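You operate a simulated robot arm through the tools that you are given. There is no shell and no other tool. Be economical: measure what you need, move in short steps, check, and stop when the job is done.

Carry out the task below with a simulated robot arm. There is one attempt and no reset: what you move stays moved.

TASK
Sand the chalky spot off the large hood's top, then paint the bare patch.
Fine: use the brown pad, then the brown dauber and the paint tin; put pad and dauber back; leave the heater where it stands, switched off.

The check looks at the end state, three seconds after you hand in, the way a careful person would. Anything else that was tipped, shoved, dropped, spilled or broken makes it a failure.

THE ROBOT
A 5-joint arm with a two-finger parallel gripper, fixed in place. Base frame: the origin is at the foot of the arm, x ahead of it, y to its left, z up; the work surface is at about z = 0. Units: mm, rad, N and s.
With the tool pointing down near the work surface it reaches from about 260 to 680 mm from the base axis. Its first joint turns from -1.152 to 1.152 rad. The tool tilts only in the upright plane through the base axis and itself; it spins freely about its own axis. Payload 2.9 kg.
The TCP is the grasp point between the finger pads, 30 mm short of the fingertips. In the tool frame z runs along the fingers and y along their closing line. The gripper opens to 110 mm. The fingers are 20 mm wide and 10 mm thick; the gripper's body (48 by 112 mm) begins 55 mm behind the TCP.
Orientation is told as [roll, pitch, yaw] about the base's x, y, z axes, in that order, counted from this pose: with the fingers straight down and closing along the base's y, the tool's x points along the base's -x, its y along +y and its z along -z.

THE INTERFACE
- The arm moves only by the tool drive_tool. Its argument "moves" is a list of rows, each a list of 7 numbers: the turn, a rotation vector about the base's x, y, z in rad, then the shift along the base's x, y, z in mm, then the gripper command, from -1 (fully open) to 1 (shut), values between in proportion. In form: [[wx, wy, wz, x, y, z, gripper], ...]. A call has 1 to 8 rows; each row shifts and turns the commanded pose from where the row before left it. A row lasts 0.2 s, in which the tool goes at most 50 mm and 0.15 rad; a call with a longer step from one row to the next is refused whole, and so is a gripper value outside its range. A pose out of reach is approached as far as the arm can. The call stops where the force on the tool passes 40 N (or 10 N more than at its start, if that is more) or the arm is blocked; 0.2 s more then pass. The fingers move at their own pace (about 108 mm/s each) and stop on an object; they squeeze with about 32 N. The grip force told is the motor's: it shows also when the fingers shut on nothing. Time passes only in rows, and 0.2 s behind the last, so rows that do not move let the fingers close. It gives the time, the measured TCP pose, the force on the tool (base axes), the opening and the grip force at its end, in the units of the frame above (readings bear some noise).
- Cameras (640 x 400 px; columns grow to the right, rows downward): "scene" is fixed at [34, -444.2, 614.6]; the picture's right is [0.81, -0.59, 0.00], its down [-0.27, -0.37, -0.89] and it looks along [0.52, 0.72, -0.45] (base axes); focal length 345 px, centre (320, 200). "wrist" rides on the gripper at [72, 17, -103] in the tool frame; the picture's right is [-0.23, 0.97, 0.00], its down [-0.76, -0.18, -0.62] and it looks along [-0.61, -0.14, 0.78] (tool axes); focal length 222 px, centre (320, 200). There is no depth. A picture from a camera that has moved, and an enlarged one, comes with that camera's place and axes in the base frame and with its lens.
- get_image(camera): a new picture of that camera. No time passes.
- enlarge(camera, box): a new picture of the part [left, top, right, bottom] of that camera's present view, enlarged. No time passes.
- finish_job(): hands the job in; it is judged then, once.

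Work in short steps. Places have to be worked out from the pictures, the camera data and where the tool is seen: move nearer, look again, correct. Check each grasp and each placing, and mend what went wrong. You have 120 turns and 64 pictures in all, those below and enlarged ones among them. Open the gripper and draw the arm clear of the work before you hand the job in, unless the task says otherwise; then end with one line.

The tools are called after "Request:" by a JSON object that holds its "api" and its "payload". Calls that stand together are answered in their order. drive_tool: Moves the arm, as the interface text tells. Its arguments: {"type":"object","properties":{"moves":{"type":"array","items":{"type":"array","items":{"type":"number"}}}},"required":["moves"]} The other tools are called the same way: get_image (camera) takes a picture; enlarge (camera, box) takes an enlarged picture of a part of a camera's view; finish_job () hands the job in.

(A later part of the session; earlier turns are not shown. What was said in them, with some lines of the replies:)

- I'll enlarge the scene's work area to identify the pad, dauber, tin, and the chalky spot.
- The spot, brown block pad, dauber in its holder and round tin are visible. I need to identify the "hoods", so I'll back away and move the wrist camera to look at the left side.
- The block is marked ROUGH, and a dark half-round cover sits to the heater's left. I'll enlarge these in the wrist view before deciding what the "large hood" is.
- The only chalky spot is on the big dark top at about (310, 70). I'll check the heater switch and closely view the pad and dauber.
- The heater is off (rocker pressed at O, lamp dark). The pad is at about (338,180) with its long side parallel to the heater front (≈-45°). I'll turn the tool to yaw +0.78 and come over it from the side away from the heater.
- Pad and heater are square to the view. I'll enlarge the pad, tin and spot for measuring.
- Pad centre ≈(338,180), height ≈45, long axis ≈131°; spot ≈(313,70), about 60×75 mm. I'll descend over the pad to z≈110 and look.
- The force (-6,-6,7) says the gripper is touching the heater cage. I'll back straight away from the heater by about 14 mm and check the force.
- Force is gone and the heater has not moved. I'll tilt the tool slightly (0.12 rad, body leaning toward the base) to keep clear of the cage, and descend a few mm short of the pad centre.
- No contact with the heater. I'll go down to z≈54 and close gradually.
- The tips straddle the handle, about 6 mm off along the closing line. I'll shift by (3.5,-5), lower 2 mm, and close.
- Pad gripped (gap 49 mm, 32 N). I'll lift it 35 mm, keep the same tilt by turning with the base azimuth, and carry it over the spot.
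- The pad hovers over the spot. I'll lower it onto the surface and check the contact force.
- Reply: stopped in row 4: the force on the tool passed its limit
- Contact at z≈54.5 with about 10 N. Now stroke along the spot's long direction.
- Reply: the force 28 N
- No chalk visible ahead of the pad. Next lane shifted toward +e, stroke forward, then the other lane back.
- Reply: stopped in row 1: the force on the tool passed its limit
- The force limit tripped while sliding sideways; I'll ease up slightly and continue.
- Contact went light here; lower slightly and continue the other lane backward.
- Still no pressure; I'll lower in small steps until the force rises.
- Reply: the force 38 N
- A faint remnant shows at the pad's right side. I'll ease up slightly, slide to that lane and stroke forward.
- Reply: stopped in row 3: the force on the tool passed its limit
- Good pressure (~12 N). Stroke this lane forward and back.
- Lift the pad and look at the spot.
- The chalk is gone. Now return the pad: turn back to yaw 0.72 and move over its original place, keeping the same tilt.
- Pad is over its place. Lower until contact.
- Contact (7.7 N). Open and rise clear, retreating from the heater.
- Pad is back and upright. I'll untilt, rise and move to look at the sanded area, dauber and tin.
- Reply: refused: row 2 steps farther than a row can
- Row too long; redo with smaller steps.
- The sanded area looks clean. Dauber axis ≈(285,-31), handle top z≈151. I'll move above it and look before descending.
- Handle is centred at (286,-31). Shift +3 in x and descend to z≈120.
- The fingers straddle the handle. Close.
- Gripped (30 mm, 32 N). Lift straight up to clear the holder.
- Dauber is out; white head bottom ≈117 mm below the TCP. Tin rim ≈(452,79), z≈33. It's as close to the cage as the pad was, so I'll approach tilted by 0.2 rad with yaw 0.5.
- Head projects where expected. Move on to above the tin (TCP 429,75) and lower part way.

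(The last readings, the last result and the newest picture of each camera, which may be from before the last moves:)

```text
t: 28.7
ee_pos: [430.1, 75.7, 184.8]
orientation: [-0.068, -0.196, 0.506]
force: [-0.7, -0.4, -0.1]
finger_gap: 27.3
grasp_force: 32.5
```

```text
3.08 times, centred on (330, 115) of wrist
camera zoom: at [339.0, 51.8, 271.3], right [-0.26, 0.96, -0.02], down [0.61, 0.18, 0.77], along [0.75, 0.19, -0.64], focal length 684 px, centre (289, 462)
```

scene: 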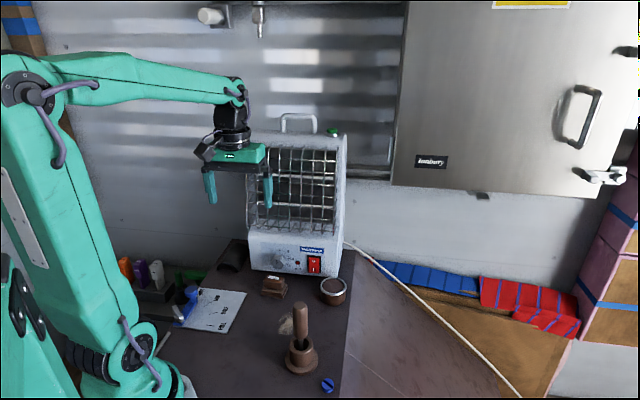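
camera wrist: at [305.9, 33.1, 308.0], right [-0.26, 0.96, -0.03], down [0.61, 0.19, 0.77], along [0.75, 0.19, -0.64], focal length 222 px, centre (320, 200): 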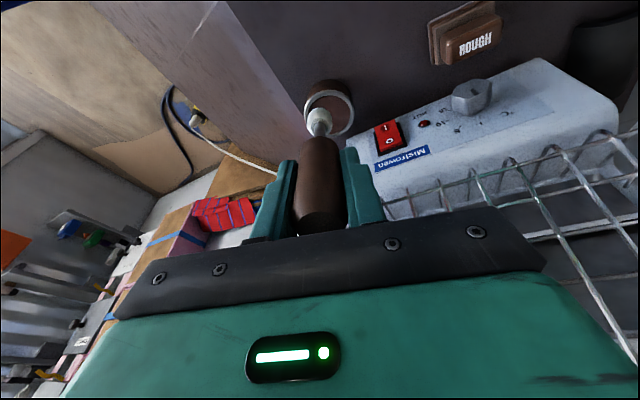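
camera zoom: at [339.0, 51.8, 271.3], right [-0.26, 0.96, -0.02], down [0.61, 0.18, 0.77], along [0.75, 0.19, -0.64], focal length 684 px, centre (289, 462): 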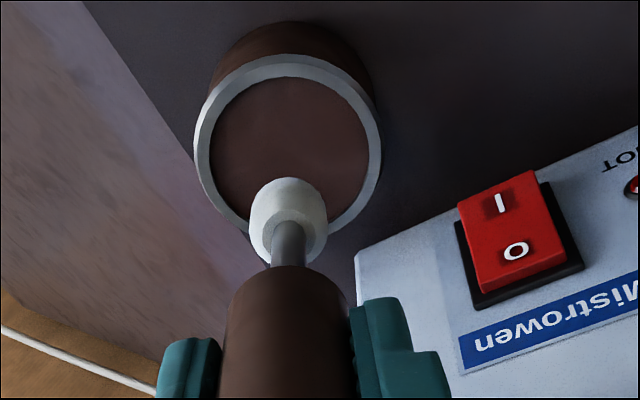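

Head is above the tin's centre. Descend gently into the paint.

Request:
{"api": "drive_tool", "payload": {"moves": [[0, 0, 0, -1, -0.5, -18, 1], [0, 0, 0, 0, 0, -15, 1], [0, 0, 0, 0, 0, -8, 1]]}}

Request:
{"api": "enlarge", "payload": {"camera": "scene", "box": [270, 210, 390, 310]}}

```text
t: 29.5
ee_pos: [431.7, 72.9, 148.3]
orientation: [-0.071, -0.206, 0.505]
force: [-0.9, -0.1, 29.0]
finger_gap: 27.7
grasp_force: 32.0
```

```text
4.00 times, centred on (330, 260) of scene
camera zoom: at [33.8, -444.2, 614.6], right [0.81, -0.59, 0.0], down [-0.26, -0.37, -0.89], along [0.52, 0.72, -0.45], focal length 1380 px, centre (280, -40)
```

zoom: 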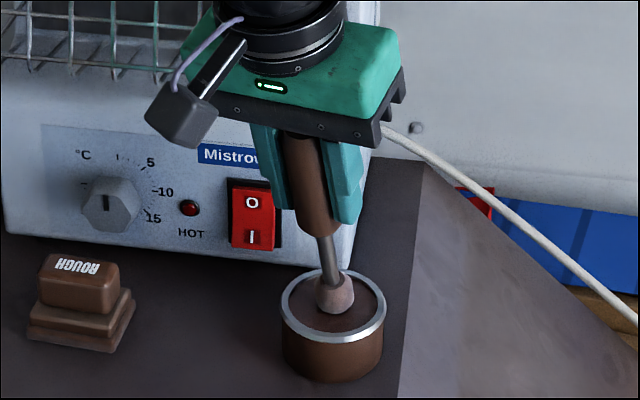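

The head took up paint (it's turned brown). Lift straight up, then retreat and untilt.

Request:
{"api": "drive_tool", "payload": {"moves": [[0, 0, 0, 0, 0, 10, 1], [0, 0, 0, 0, 0, 25, 1], [0, 0, 0, -5, -1, 20, 1], [0, 0, 0, -30, -5, 0, 1], [-0.017, 0.0985, 0, -25, 0, 0, 1], [-0.017, 0.0985, 0, -25, 0, 0, 1]]}}

Request:
{"api": "enlarge", "payload": {"camera": "scene", "box": [230, 200, 390, 340]}}

```text
t: 30.9
ee_pos: [343.0, 69.9, 199.2]
orientation: [-0.002, -0.005, 0.498]
force: [-0.3, 0.4, -1.9]
finger_gap: 27.7
grasp_force: 32.5
```

```text
2.86 times, centred on (310, 270) of scene
camera zoom: at [34.0, -444.2, 614.6], right [0.81, -0.59, 0.0], down [-0.27, -0.37, -0.89], along [0.52, 0.72, -0.45], focal length 986 px, centre (349, 0)
```

zoom: 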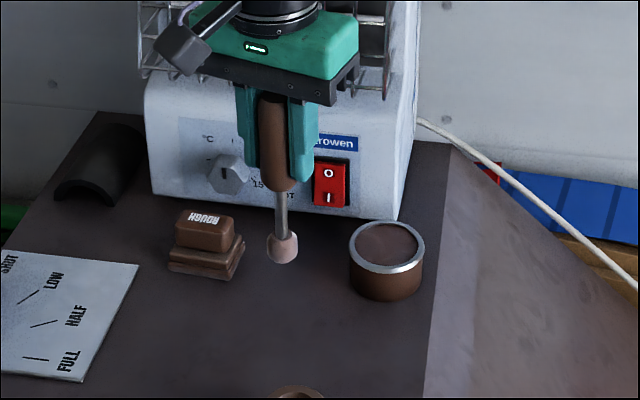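

Dauber is loaded and vertical. Move to the edge of the former spot and lower to near contact.

Request:
{"api": "drive_tool", "payload": {"moves": [[0, 0, 0, 5, -9, -30, 1], [0, 0, 0, 0, 0, -30, 1], [0, 0, 0, 0, 0, -16, 1], [0, 0, 0, 0, 0, -3, 1]]}}

```text
t: 31.9
ee_pos: [349.1, 57.6, 120.6]
orientation: [-0.001, -0.007, 0.497]
force: [-0.3, -0.2, -1.5]
finger_gap: 27.3
grasp_force: 31.3
```

Request:
{"api": "drive_tool", "payload": {"moves": [[0, 0, 0, 0, 0, -1.5, 1], [0, 0, 0, 0, 0, -1.5, 1], [0, 0, 0, 0, 0, -1, 1]]}}

```text
t: 32.7
ee_pos: [349.2, 58.6, 116.3]
orientation: [-0.001, -0.008, 0.498]
force: [-0.4, -0.3, 0.2]
finger_gap: 27.6
grasp_force: 32.0
```

Request:
{"api": "drive_tool", "payload": {"moves": [[0, 0, 0, 0, 0, -1, 1], [0, 0, 0, 0, 0, -1, 1]]}}

```text
t: 33.3
ee_pos: [348.0, 59.1, 113.6]
orientation: [-0.002, -0.006, 0.498]
force: [-0.2, 0.6, -0.3]
finger_gap: 27.5
grasp_force: 32.1
```

Request:
{"api": "drive_tool", "payload": {"moves": [[0, 0, 0, 0, 0, -1, 1], [0, 0, 0, 0, 0, -1, 1], [0, 0, 0, 0, 0, -1, 1]]}}

Request:
{"api": "enlarge", "payload": {"camera": "scene", "box": [250, 240, 370, 340]}}

```text
t: 34.1
ee_pos: [348.5, 58.8, 111.7]
orientation: [-0.002, -0.007, 0.496]
force: [-4.6, -1.4, 15.8]
finger_gap: 27.4
grasp_force: 31.9
```

```text
4.00 times, centred on (310, 290) of scene
camera zoom: at [33.9, -444.2, 614.6], right [0.81, -0.59, 0.0], down [-0.27, -0.37, -0.89], along [0.52, 0.72, -0.45], focal length 1380 px, centre (360, -160)
```

zoom: 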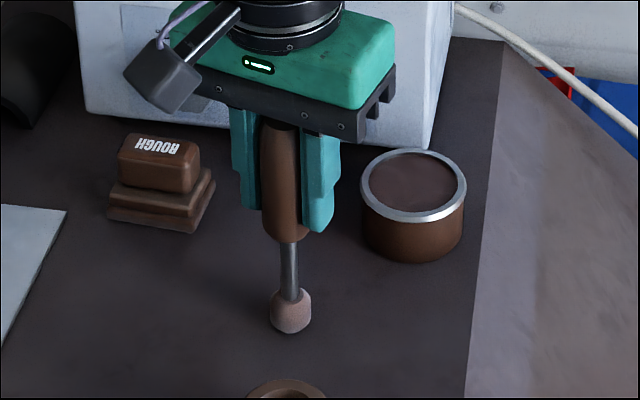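

Contact at z≈111.7. Start painting strokes: first line and step to the second.

Request:
{"api": "drive_tool", "payload": {"moves": [[0, 0, 0, -13.1, -9.1, 0.2, 1], [0, 0, 0, -13.1, -9.1, 0, 1], [0, 0, 0, -13.1, -9.1, 0, 1], [0, 0, 0, -16.2, 5.8, 0, 1], [0, 0, 0, 13.9, 9.7, 0, 1], [0, 0, 0, 13.9, 9.7, 0, 1], [0, 0, 0, 13.9, 9.7, 0, 1], [0, 0, 0, 13.9, 9.7, 0, 1]]}}

Request:
{"api": "enlarge", "payload": {"camera": "scene", "box": [250, 240, 370, 340]}}

```text
t: 35.9
ee_pos: [347.7, 75.4, 111.1]
orientation: [-0.001, -0.006, 0.498]
force: [0.1, -0.4, 0.0]
finger_gap: 27.4
grasp_force: 31.8
```

```text
4.00 times, centred on (310, 290) of scene
camera zoom: at [34.0, -444.2, 614.6], right [0.81, -0.59, 0.0], down [-0.27, -0.37, -0.89], along [0.52, 0.72, -0.45], focal length 1380 px, centre (360, -160)
```

zoom: 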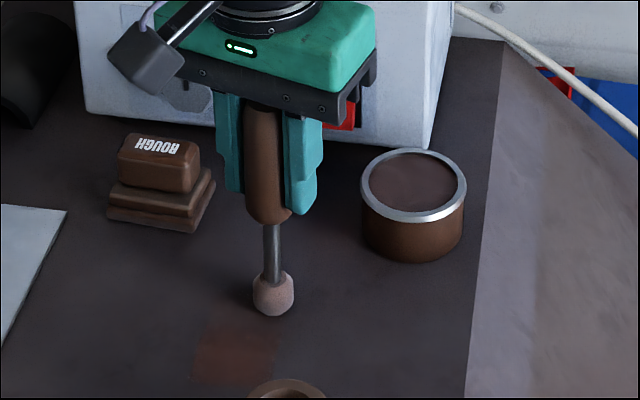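

A reddish-brown painted patch is appearing. Contact is now light; lower slightly and continue with the next lines.

Request:
{"api": "drive_tool", "payload": {"moves": [[0, 0, 0, 0, 0, -0.8, 1], [0, 0, 0, -13.9, -9.7, 0, 1], [0, 0, 0, -13.9, -9.7, 0, 1], [0, 0, 0, -13.9, -9.7, 0, 1]]}}

Request:
{"api": "enlarge", "payload": {"camera": "scene", "box": [250, 250, 350, 350]}}

```text
t: 36.9
ee_pos: [307.9, 45.4, 109.9]
orientation: [-0.002, -0.01, 0.497]
force: [2.2, 2.5, 7.4]
finger_gap: 27.2
grasp_force: 32.5
```

```text
4.00 times, centred on (300, 300) of scene
camera zoom: at [34.0, -444.2, 614.6], right [0.81, -0.59, 0.0], down [-0.27, -0.37, -0.89], along [0.52, 0.72, -0.45], focal length 1380 px, centre (400, -200)
```

zoom: 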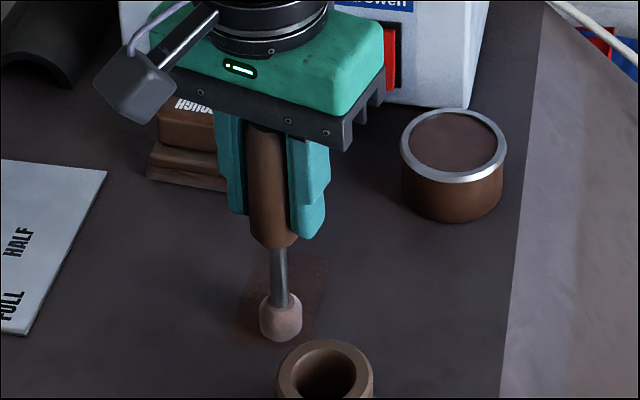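

Good pressure now. Next line through the centre.

Request:
{"api": "drive_tool", "payload": {"moves": [[0, 0, 0, -12, 2.7, 0, 1], [0, 0, 0, -11, 2.7, 0, 1], [0, 0, 0, 11.5, 8, 0, 1], [0, 0, 0, 11.5, 8, 0, 1], [0, 0, 0, 11.5, 8, -0.2, 1], [0, 0, 0, 11.5, 8, -0.2, 1], [0, 0, 0, 11.5, 8, -0.2, 1]]}}

```text
t: 38.5
ee_pos: [342.6, 93.4, 109.5]
orientation: [-0.003, -0.006, 0.498]
force: [-5.1, -4.3, 21.3]
finger_gap: 27.4
grasp_force: 31.8
```

Request:
{"api": "drive_tool", "payload": {"moves": [[0, 0, 0, -10, 10, 0.2, 1], [0, 0, 0, -13.5, -9.4, 0.1, 1], [0, 0, 0, -13.5, -9.4, 0.1, 1], [0, 0, 0, -13.5, -9.4, 0, 1], [0, 0, 0, -13.5, -9.4, 0, 1]]}}

Request:
{"api": "enlarge", "payload": {"camera": "scene", "box": [240, 250, 340, 350]}}

```text
t: 39.7
ee_pos: [276.1, 66.5, 109.6]
orientation: [-0.001, -0.005, 0.498]
force: [0.3, 0.3, 0.6]
finger_gap: 27.3
grasp_force: 32.0
```

```text
4.00 times, centred on (290, 300) of scene
camera zoom: at [34.0, -444.2, 614.6], right [0.81, -0.59, 0.0], down [-0.27, -0.37, -0.89], along [0.52, 0.72, -0.45], focal length 1380 px, centre (440, -200)
```

zoom: 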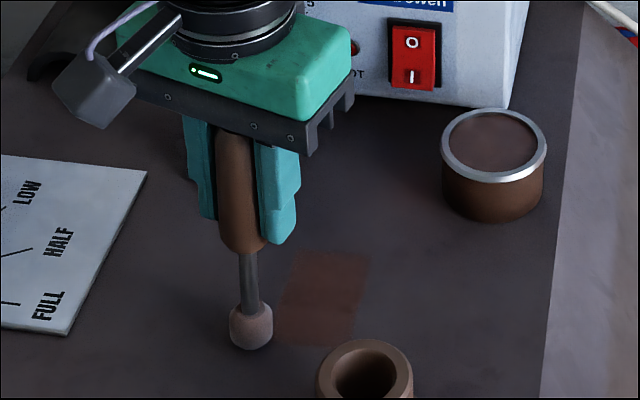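

A well-defined rectangular painted patch shows, roughly (316,63), 46×66 mm. I'll lift and look from the wrist camera for completeness.

Request:
{"api": "drive_tool", "payload": {"moves": [[0, 0, 0, 0, 0, 15, 1], [0, 0, 0, -5, 5, 30, 1], [0, 0, 0, 0, 10, 40, 1]]}}

Request:
{"api": "get_image", "payload": {"camera": "wrist"}}

Request:
{"api": "enlarge", "payload": {"camera": "scene", "box": [250, 280, 330, 340]}}

```text
t: 40.5
ee_pos: [273.9, 79.5, 194.9]
orientation: [-0.002, -0.006, 0.497]
force: [-0.2, -0.5, -1.6]
finger_gap: 27.5
grasp_force: 31.9
```

```text
14 pictures are left
camera wrist: at [200.9, 59.9, 298.4], right [-0.26, 0.96, 0.0], down [0.75, 0.21, 0.63], along [0.61, 0.17, -0.78], focal length 222 px, centre (320, 200)
```

wrist: 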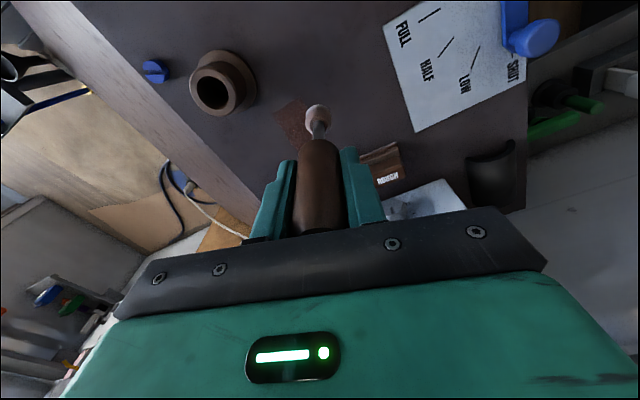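

```text
6.67 times, centred on (290, 310) of scene
camera zoom: at [34.0, -444.2, 614.6], right [0.81, -0.59, 0.0], down [-0.27, -0.37, -0.89], along [0.52, 0.72, -0.45], focal length 2300 px, centre (520, -533)
```

zoom: 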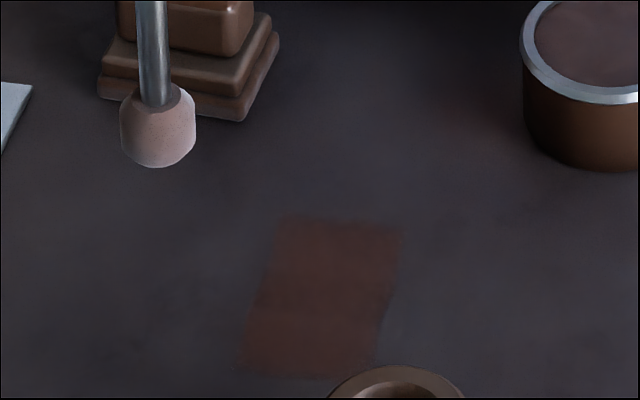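

Request:
{"api": "enlarge", "payload": {"camera": "wrist", "box": [250, 80, 350, 170]}}

```text
4.44 times, centred on (300, 125) of wrist
camera zoom: at [200.9, 59.9, 298.4], right [-0.26, 0.96, 0.0], down [0.75, 0.21, 0.63], along [0.61, 0.17, -0.78], focal length 987 px, centre (409, 533)
```

zoom: 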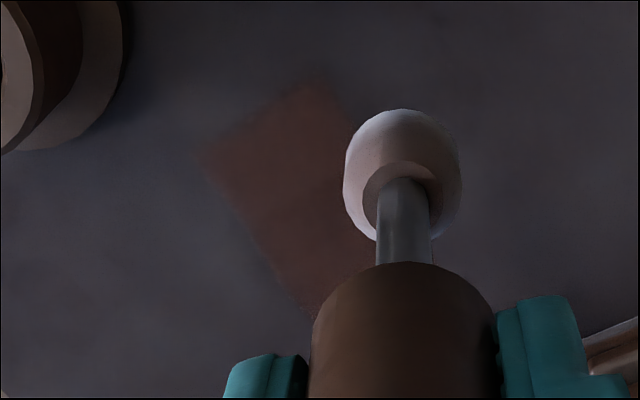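

The patch is solid, with slightly faint edges on one long side. I'll run one more pass around the rectangle's border to be sure.

Request:
{"api": "drive_tool", "payload": {"moves": [[0, 0, 0, 37, -2.5, 0, 1], [0, 0, 0, 37, -3, -20, 1], [0, 0, 0, 0, 0, -40, 1], [0, 0, 0, 0, 0, -20, 1], [0, 0, 0, 0, 0, -4, 1], [0, 0, 0, 0, 0, -1, 1]]}}

```text
t: 41.9
ee_pos: [348.5, 74.9, 109.6]
orientation: [-0.001, -0.004, 0.498]
force: [-0.2, 0.6, 0.9]
finger_gap: 27.5
grasp_force: 32.6
```

Request:
{"api": "drive_tool", "payload": {"moves": [[0, 0, 0, 0, 0, -0.7, 1], [0, 0, 0, -10, -11.5, 0, 1], [0, 0, 0, -10, -11.5, 0, 1], [0, 0, 0, -10, -11.5, 0, 1], [0, 0, 0, -10, -11.5, 0, 1], [0, 0, 0, -13, 11, 0, 1]]}}

```text
t: 43.3
ee_pos: [294.5, 38.3, 109.1]
orientation: [-0.004, -0.012, 0.495]
force: [6.0, -6.0, 23.0]
finger_gap: 27.8
grasp_force: 32.0
```

Request:
{"api": "drive_tool", "payload": {"moves": [[0, 0, 0, -11, 11, 0.2, 1], [0, 0, 0, 9.3, 12, 0, 1], [0, 0, 0, 9.3, 12, 0, 1], [0, 0, 0, 9.3, 12, 0, 1], [0, 0, 0, 9.3, 12, 0, 1], [0, 0, 0, 12, -13, -0.2, 1], [0, 0, 0, -12, -15, 0, 1], [0, 0, 0, -12, -15, 0, 1]]}}

```text
t: 45.1
ee_pos: [307.8, 54.0, 108.3]
orientation: [-0.003, -0.008, 0.496]
force: [-0.2, -0.2, -0.3]
finger_gap: 27.6
grasp_force: 31.9
```

Lift and check.

Request:
{"api": "drive_tool", "payload": {"moves": [[0, 0, 0, 0, 0, 15, 1], [0, 0, 0, 0, 0, 40, 1], [0, 0, 0, -10, -20, 45, 1], [0, 0, 0, -5, -25, 0, 1]]}}

Request:
{"api": "enlarge", "payload": {"camera": "scene", "box": [210, 210, 370, 380]}}

```text
refused: row 3 steps farther than a row can; nothing moved
```

```text
2.35 times, centred on (290, 295) of scene
camera zoom: at [34.0, -444.2, 614.6], right [0.81, -0.59, 0.0], down [-0.27, -0.37, -0.89], along [0.52, 0.72, -0.45], focal length 812 px, centre (391, -24)
```

zoom: 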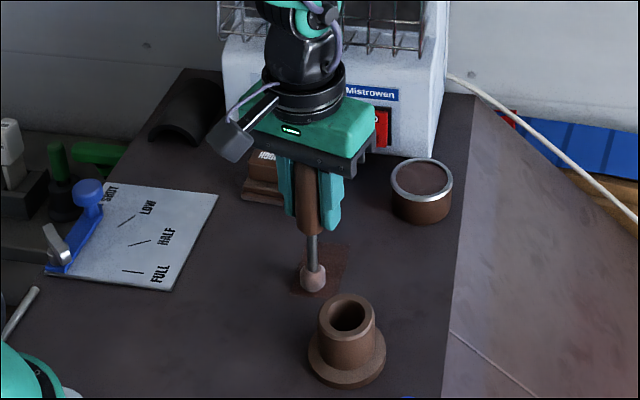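

Request:
{"api": "drive_tool", "payload": {"moves": [[0, 0, 0, 0, 0, 15, 1], [0, 0, 0, 0, 0, 40, 1], [0, 0, 0, 0, 0, 36, 1], [0, 0, -0.12, -5, -22, 0, 1], [0, 0, -0.12, -5, -22, 0, 1], [0, 0, -0.12, -6, -21, 0, 1], [0, 0, -0.12, -6, -20, 0, 1]]}}

Request:
{"api": "enlarge", "payload": {"camera": "scene", "box": [230, 270, 350, 390]}}

Request:
{"api": "get_image", "payload": {"camera": "wrist"}}

```text
t: 46.7
ee_pos: [287.1, -29.4, 202.7]
orientation: [-0.001, -0.007, 0.015]
force: [-0.2, 0.1, 0.4]
finger_gap: 27.3
grasp_force: 31.8
```

```text
3.33 times, centred on (290, 330) of scene
camera zoom: at [34.0, -444.2, 614.6], right [0.81, -0.59, 0.0], down [-0.27, -0.37, -0.89], along [0.52, 0.72, -0.45], focal length 1150 px, centre (420, -233)
```

zoom: 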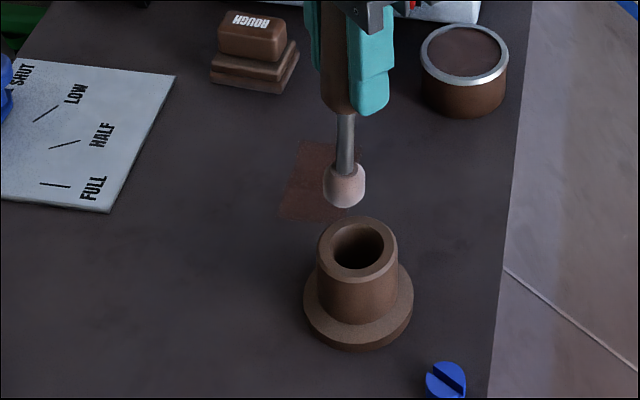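

```text
9 pictures are left
camera wrist: at [213.5, -13.5, 304.9], right [0.21, 0.98, 0.0], down [0.76, -0.17, 0.63], along [0.61, -0.13, -0.78], focal length 222 px, centre (320, 200)
```

wrist: 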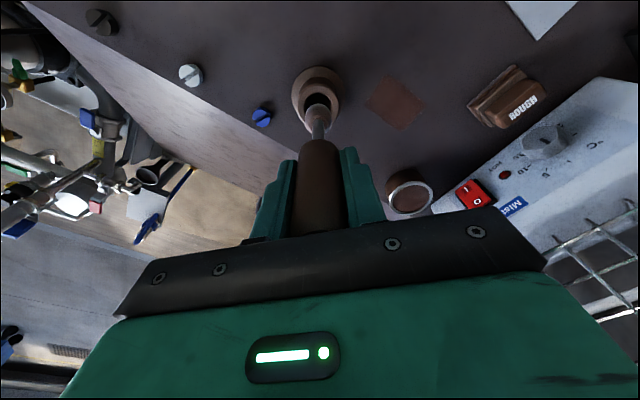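

The patch is solid. Before inserting, the head seems several mm left of the holder bore in the scene view; I'll enlarge the wrist view to measure the other direction.

Request:
{"api": "enlarge", "payload": {"camera": "wrist", "box": [270, 50, 370, 150]}}

```text
4.00 times, centred on (320, 100) of wrist
camera zoom: at [213.5, -13.5, 304.9], right [0.21, 0.98, 0.0], down [0.76, -0.17, 0.63], along [0.61, -0.13, -0.78], focal length 888 px, centre (320, 600)
```

zoom: 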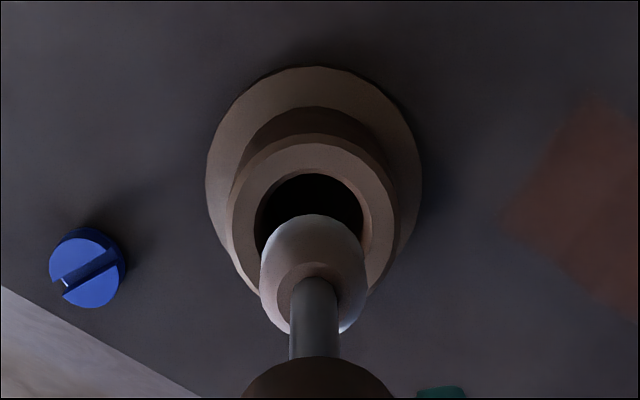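

Triangulating: bore at ≈(285.5,-30), but the head is at ≈(279.7,-28.7) — the dauber pivoted about 0.06 rad in the grip while stroking. I'll tilt the tool by 0.06 to straighten it, and check.

Request:
{"api": "drive_tool", "payload": {"moves": [[-0.006, -0.06, 0, 0, -0.5, 0, 1], [0, 0, 0, 0, 0, -15, 1], [0, 0, 0, 0, 0, -5, 1]]}}

Request:
{"api": "enlarge", "payload": {"camera": "scene", "box": [260, 290, 340, 390]}}

Request:
{"api": "enlarge", "payload": {"camera": "wrist", "box": [270, 50, 370, 150]}}

```text
t: 47.5
ee_pos: [286.5, -29.5, 181.0]
orientation: [-0.008, -0.066, 0.018]
force: [0.2, 0.2, -0.5]
finger_gap: 27.5
grasp_force: 32.1
```

```text
4.00 times, centred on (300, 340) of scene
camera zoom: at [34.0, -444.2, 614.6], right [0.81, -0.59, 0.0], down [-0.27, -0.37, -0.89], along [0.52, 0.72, -0.45], focal length 1380 px, centre (400, -360)
```

zoom: 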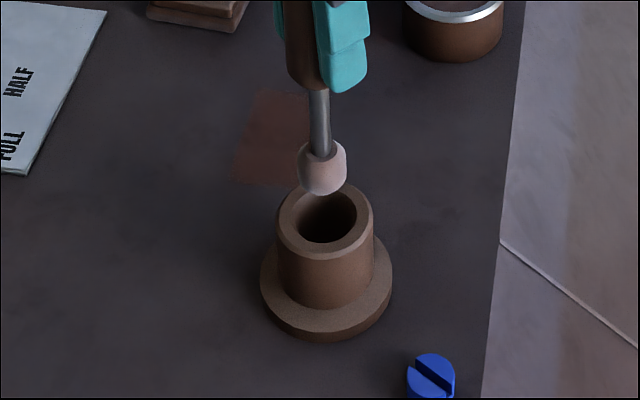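

```text
4.00 times, centred on (320, 100) of wrist
camera zoom: at [207.8, -13.1, 279.4], right [0.21, 0.98, 0.01], down [0.72, -0.16, 0.67], along [0.66, -0.14, -0.74], focal length 888 px, centre (320, 600)
```

zoom: 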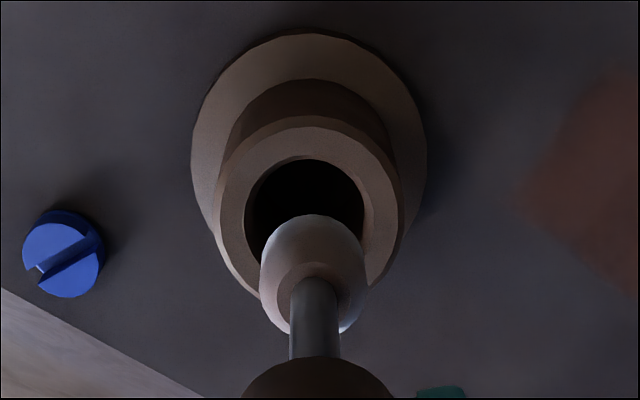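

The rod was actually vertical and merely offset in the fingers, so I'll undo the tilt and instead shift x +8, y -1.

Request:
{"api": "drive_tool", "payload": {"moves": [[0.006, 0.06, 0, 8, -1, 0, 1], [0, 0, 0, 0, 0, 0, 1]]}}

Request:
{"api": "enlarge", "payload": {"camera": "scene", "box": [260, 290, 340, 390]}}

Request:
{"api": "enlarge", "payload": {"camera": "wrist", "box": [270, 50, 370, 150]}}

```text
t: 48.1
ee_pos: [295.9, -30.0, 180.6]
orientation: [0.001, -0.005, 0.016]
force: [-0.4, -0.5, -1.0]
finger_gap: 27.2
grasp_force: 32.0
```

```text
4.00 times, centred on (300, 340) of scene
camera zoom: at [34.0, -444.2, 614.6], right [0.81, -0.59, 0.0], down [-0.27, -0.37, -0.89], along [0.52, 0.72, -0.45], focal length 1380 px, centre (400, -360)
```

zoom: 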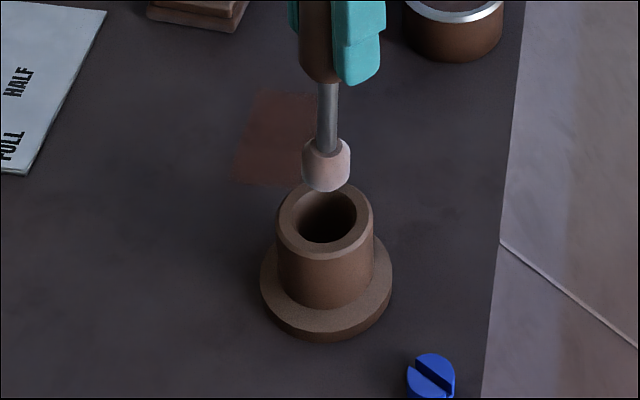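

```text
4.00 times, centred on (320, 100) of wrist
camera zoom: at [222.3, -13.9, 284.2], right [0.21, 0.98, 0.0], down [0.76, -0.16, 0.63], along [0.61, -0.13, -0.78], focal length 888 px, centre (320, 600)
```

zoom: 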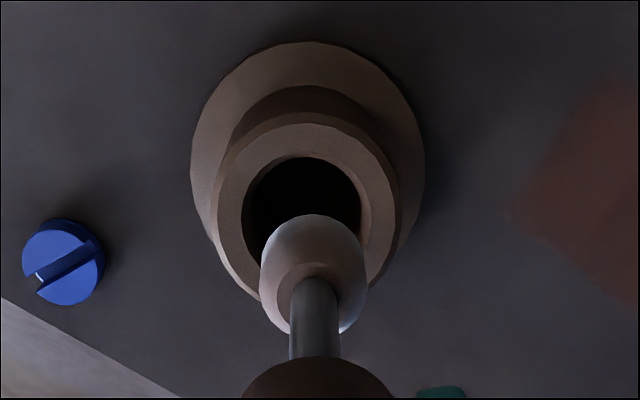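

Scene view is aligned; wrist view shows ~2 mm in y to correct. Shift -2 in y and descend slowly with force checks.

Request:
{"api": "drive_tool", "payload": {"moves": [[0, 0, 0, -0.5, -2, 0, 1], [0, 0, 0, 0, 0, -10, 1], [0, 0, 0, 0, 0, -10, 1], [0, 0, 0, 0, 0, -10, 1], [0, 0, 0, 0, 0, -10, 1]]}}

```text
t: 49.3
ee_pos: [294.1, -32.2, 139.6]
orientation: [0.0, -0.005, 0.018]
force: [-0.8, -0.3, -0.3]
finger_gap: 27.3
grasp_force: 31.6
```

Head is inside the bore without force. Continue down.

Request:
{"api": "drive_tool", "payload": {"moves": [[0, 0, 0, 0, 0, -8, 1], [0, 0, 0, 0, 0, -8, 1], [0, 0, 0, 0, 0, -5, 1], [0, 0, 0, 0, 0, -2, 1], [0, 0, 0, 0, 0, -2, 1]]}}

Request:
{"api": "enlarge", "payload": {"camera": "scene", "box": [240, 240, 360, 390]}}

```text
t: 50.5
ee_pos: [291.2, -33.1, 114.9]
orientation: [0.001, -0.004, 0.018]
force: [0.5, 0.1, 0.0]
finger_gap: 27.3
grasp_force: 31.6
```

```text
2.67 times, centred on (300, 315) of scene
camera zoom: at [34.0, -444.2, 614.6], right [0.81, -0.59, 0.0], down [-0.27, -0.37, -0.89], along [0.52, 0.72, -0.45], focal length 920 px, centre (373, -107)
```

zoom: 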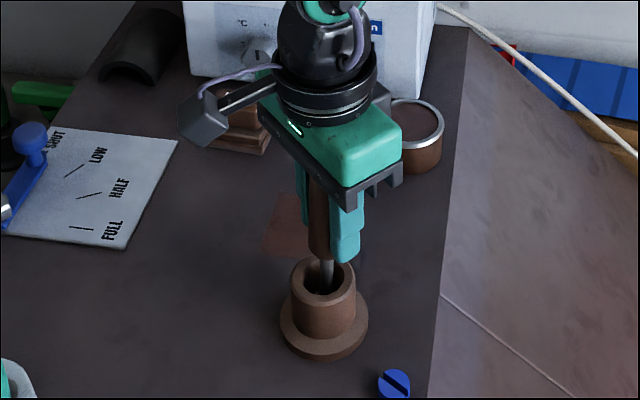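

Well inside the holder. Step down to the floor contact.

Request:
{"api": "drive_tool", "payload": {"moves": [[0, 0, 0, 0, 0, -1.5, 1], [0, 0, 0, 0, 0, -1.5, 1], [0, 0, 0, 0, 0, -1.5, 1]]}}

```text
t: 51.3
ee_pos: [294.3, -33.0, 112.6]
orientation: [-0.002, -0.006, 0.017]
force: [-4.0, -2.4, 17.1]
finger_gap: 27.4
grasp_force: 32.2
```

Contact with the holder floor (17 N). Ease up a hair, open, and rise straight up.

Request:
{"api": "drive_tool", "payload": {"moves": [[0, 0, 0, 0, 0, 0.8, 1], [0, 0, 0, 0, 0, 0, 0.2], [0, 0, 0, 0, 0, 0, -0.3], [0, 0, 0, 0, 0, 0, -0.3], [0, 0, 0, 0, 0, 30, -0.3], [0, 0, 0, 0, 0, 45, -0.3], [0, 0, 0, 0, 0, 45, -0.3]]}}

Request:
{"api": "get_image", "payload": {"camera": "scene"}}

```text
t: 52.9
ee_pos: [295.5, -33.3, 232.2]
orientation: [0.0, -0.005, 0.017]
force: [-0.6, -0.5, -0.7]
finger_gap: 71.6
grasp_force: 0.1
```

```text
2 pictures are left
```

scene: 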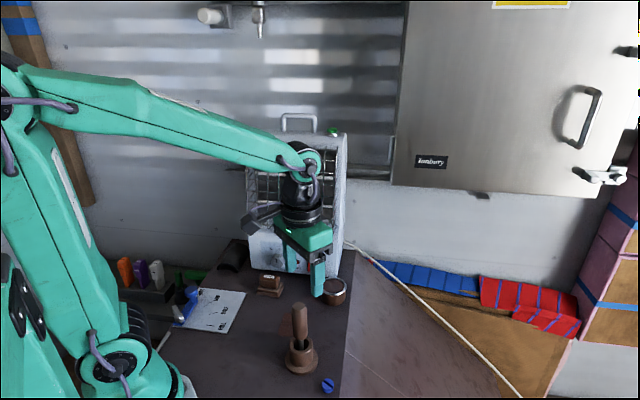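

The dauber stands in its holder. Withdraw the arm upward and back, then a last check.

Request:
{"api": "drive_tool", "payload": {"moves": [[0, 0, 0, 0, 0, 45, -1], [0, 0, 0, 0, 0, 45, -1], [0, 0, 0, -10, -20, 40, -1], [0, 0, 0, -10, -30, 30, -1], [0, 0, 0, 0, -30, 20, -1]]}}

Request:
{"api": "enlarge", "payload": {"camera": "scene", "box": [220, 220, 380, 380]}}

```text
t: 54.1
ee_pos: [273.8, -112.6, 414.2]
orientation: [-0.003, -0.004, 0.016]
force: [-1.1, 0.8, 0.1]
finger_gap: 110.1
grasp_force: 0.1
```

```text
2.50 times, centred on (300, 300) of scene
camera zoom: at [34.0, -444.2, 614.6], right [0.81, -0.59, 0.0], down [-0.27, -0.37, -0.89], along [0.52, 0.72, -0.45], focal length 863 px, centre (370, -50)
```

zoom: 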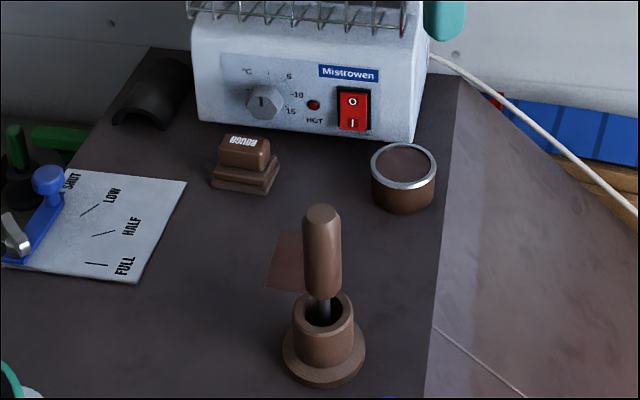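

Everything is in place: the patch is painted, the pad and dauber are back, and the heater is untouched and off. Handing in.

Request:
{"api": "finish_job", "payload": {}}

```text
The job is handed in.
```

I sanded the chalky spot off the large hood's top and painted the bare patch. The pad and dauber are back, and the heater is still in place and off; the gripper brushed its guard once, with no visible shift.
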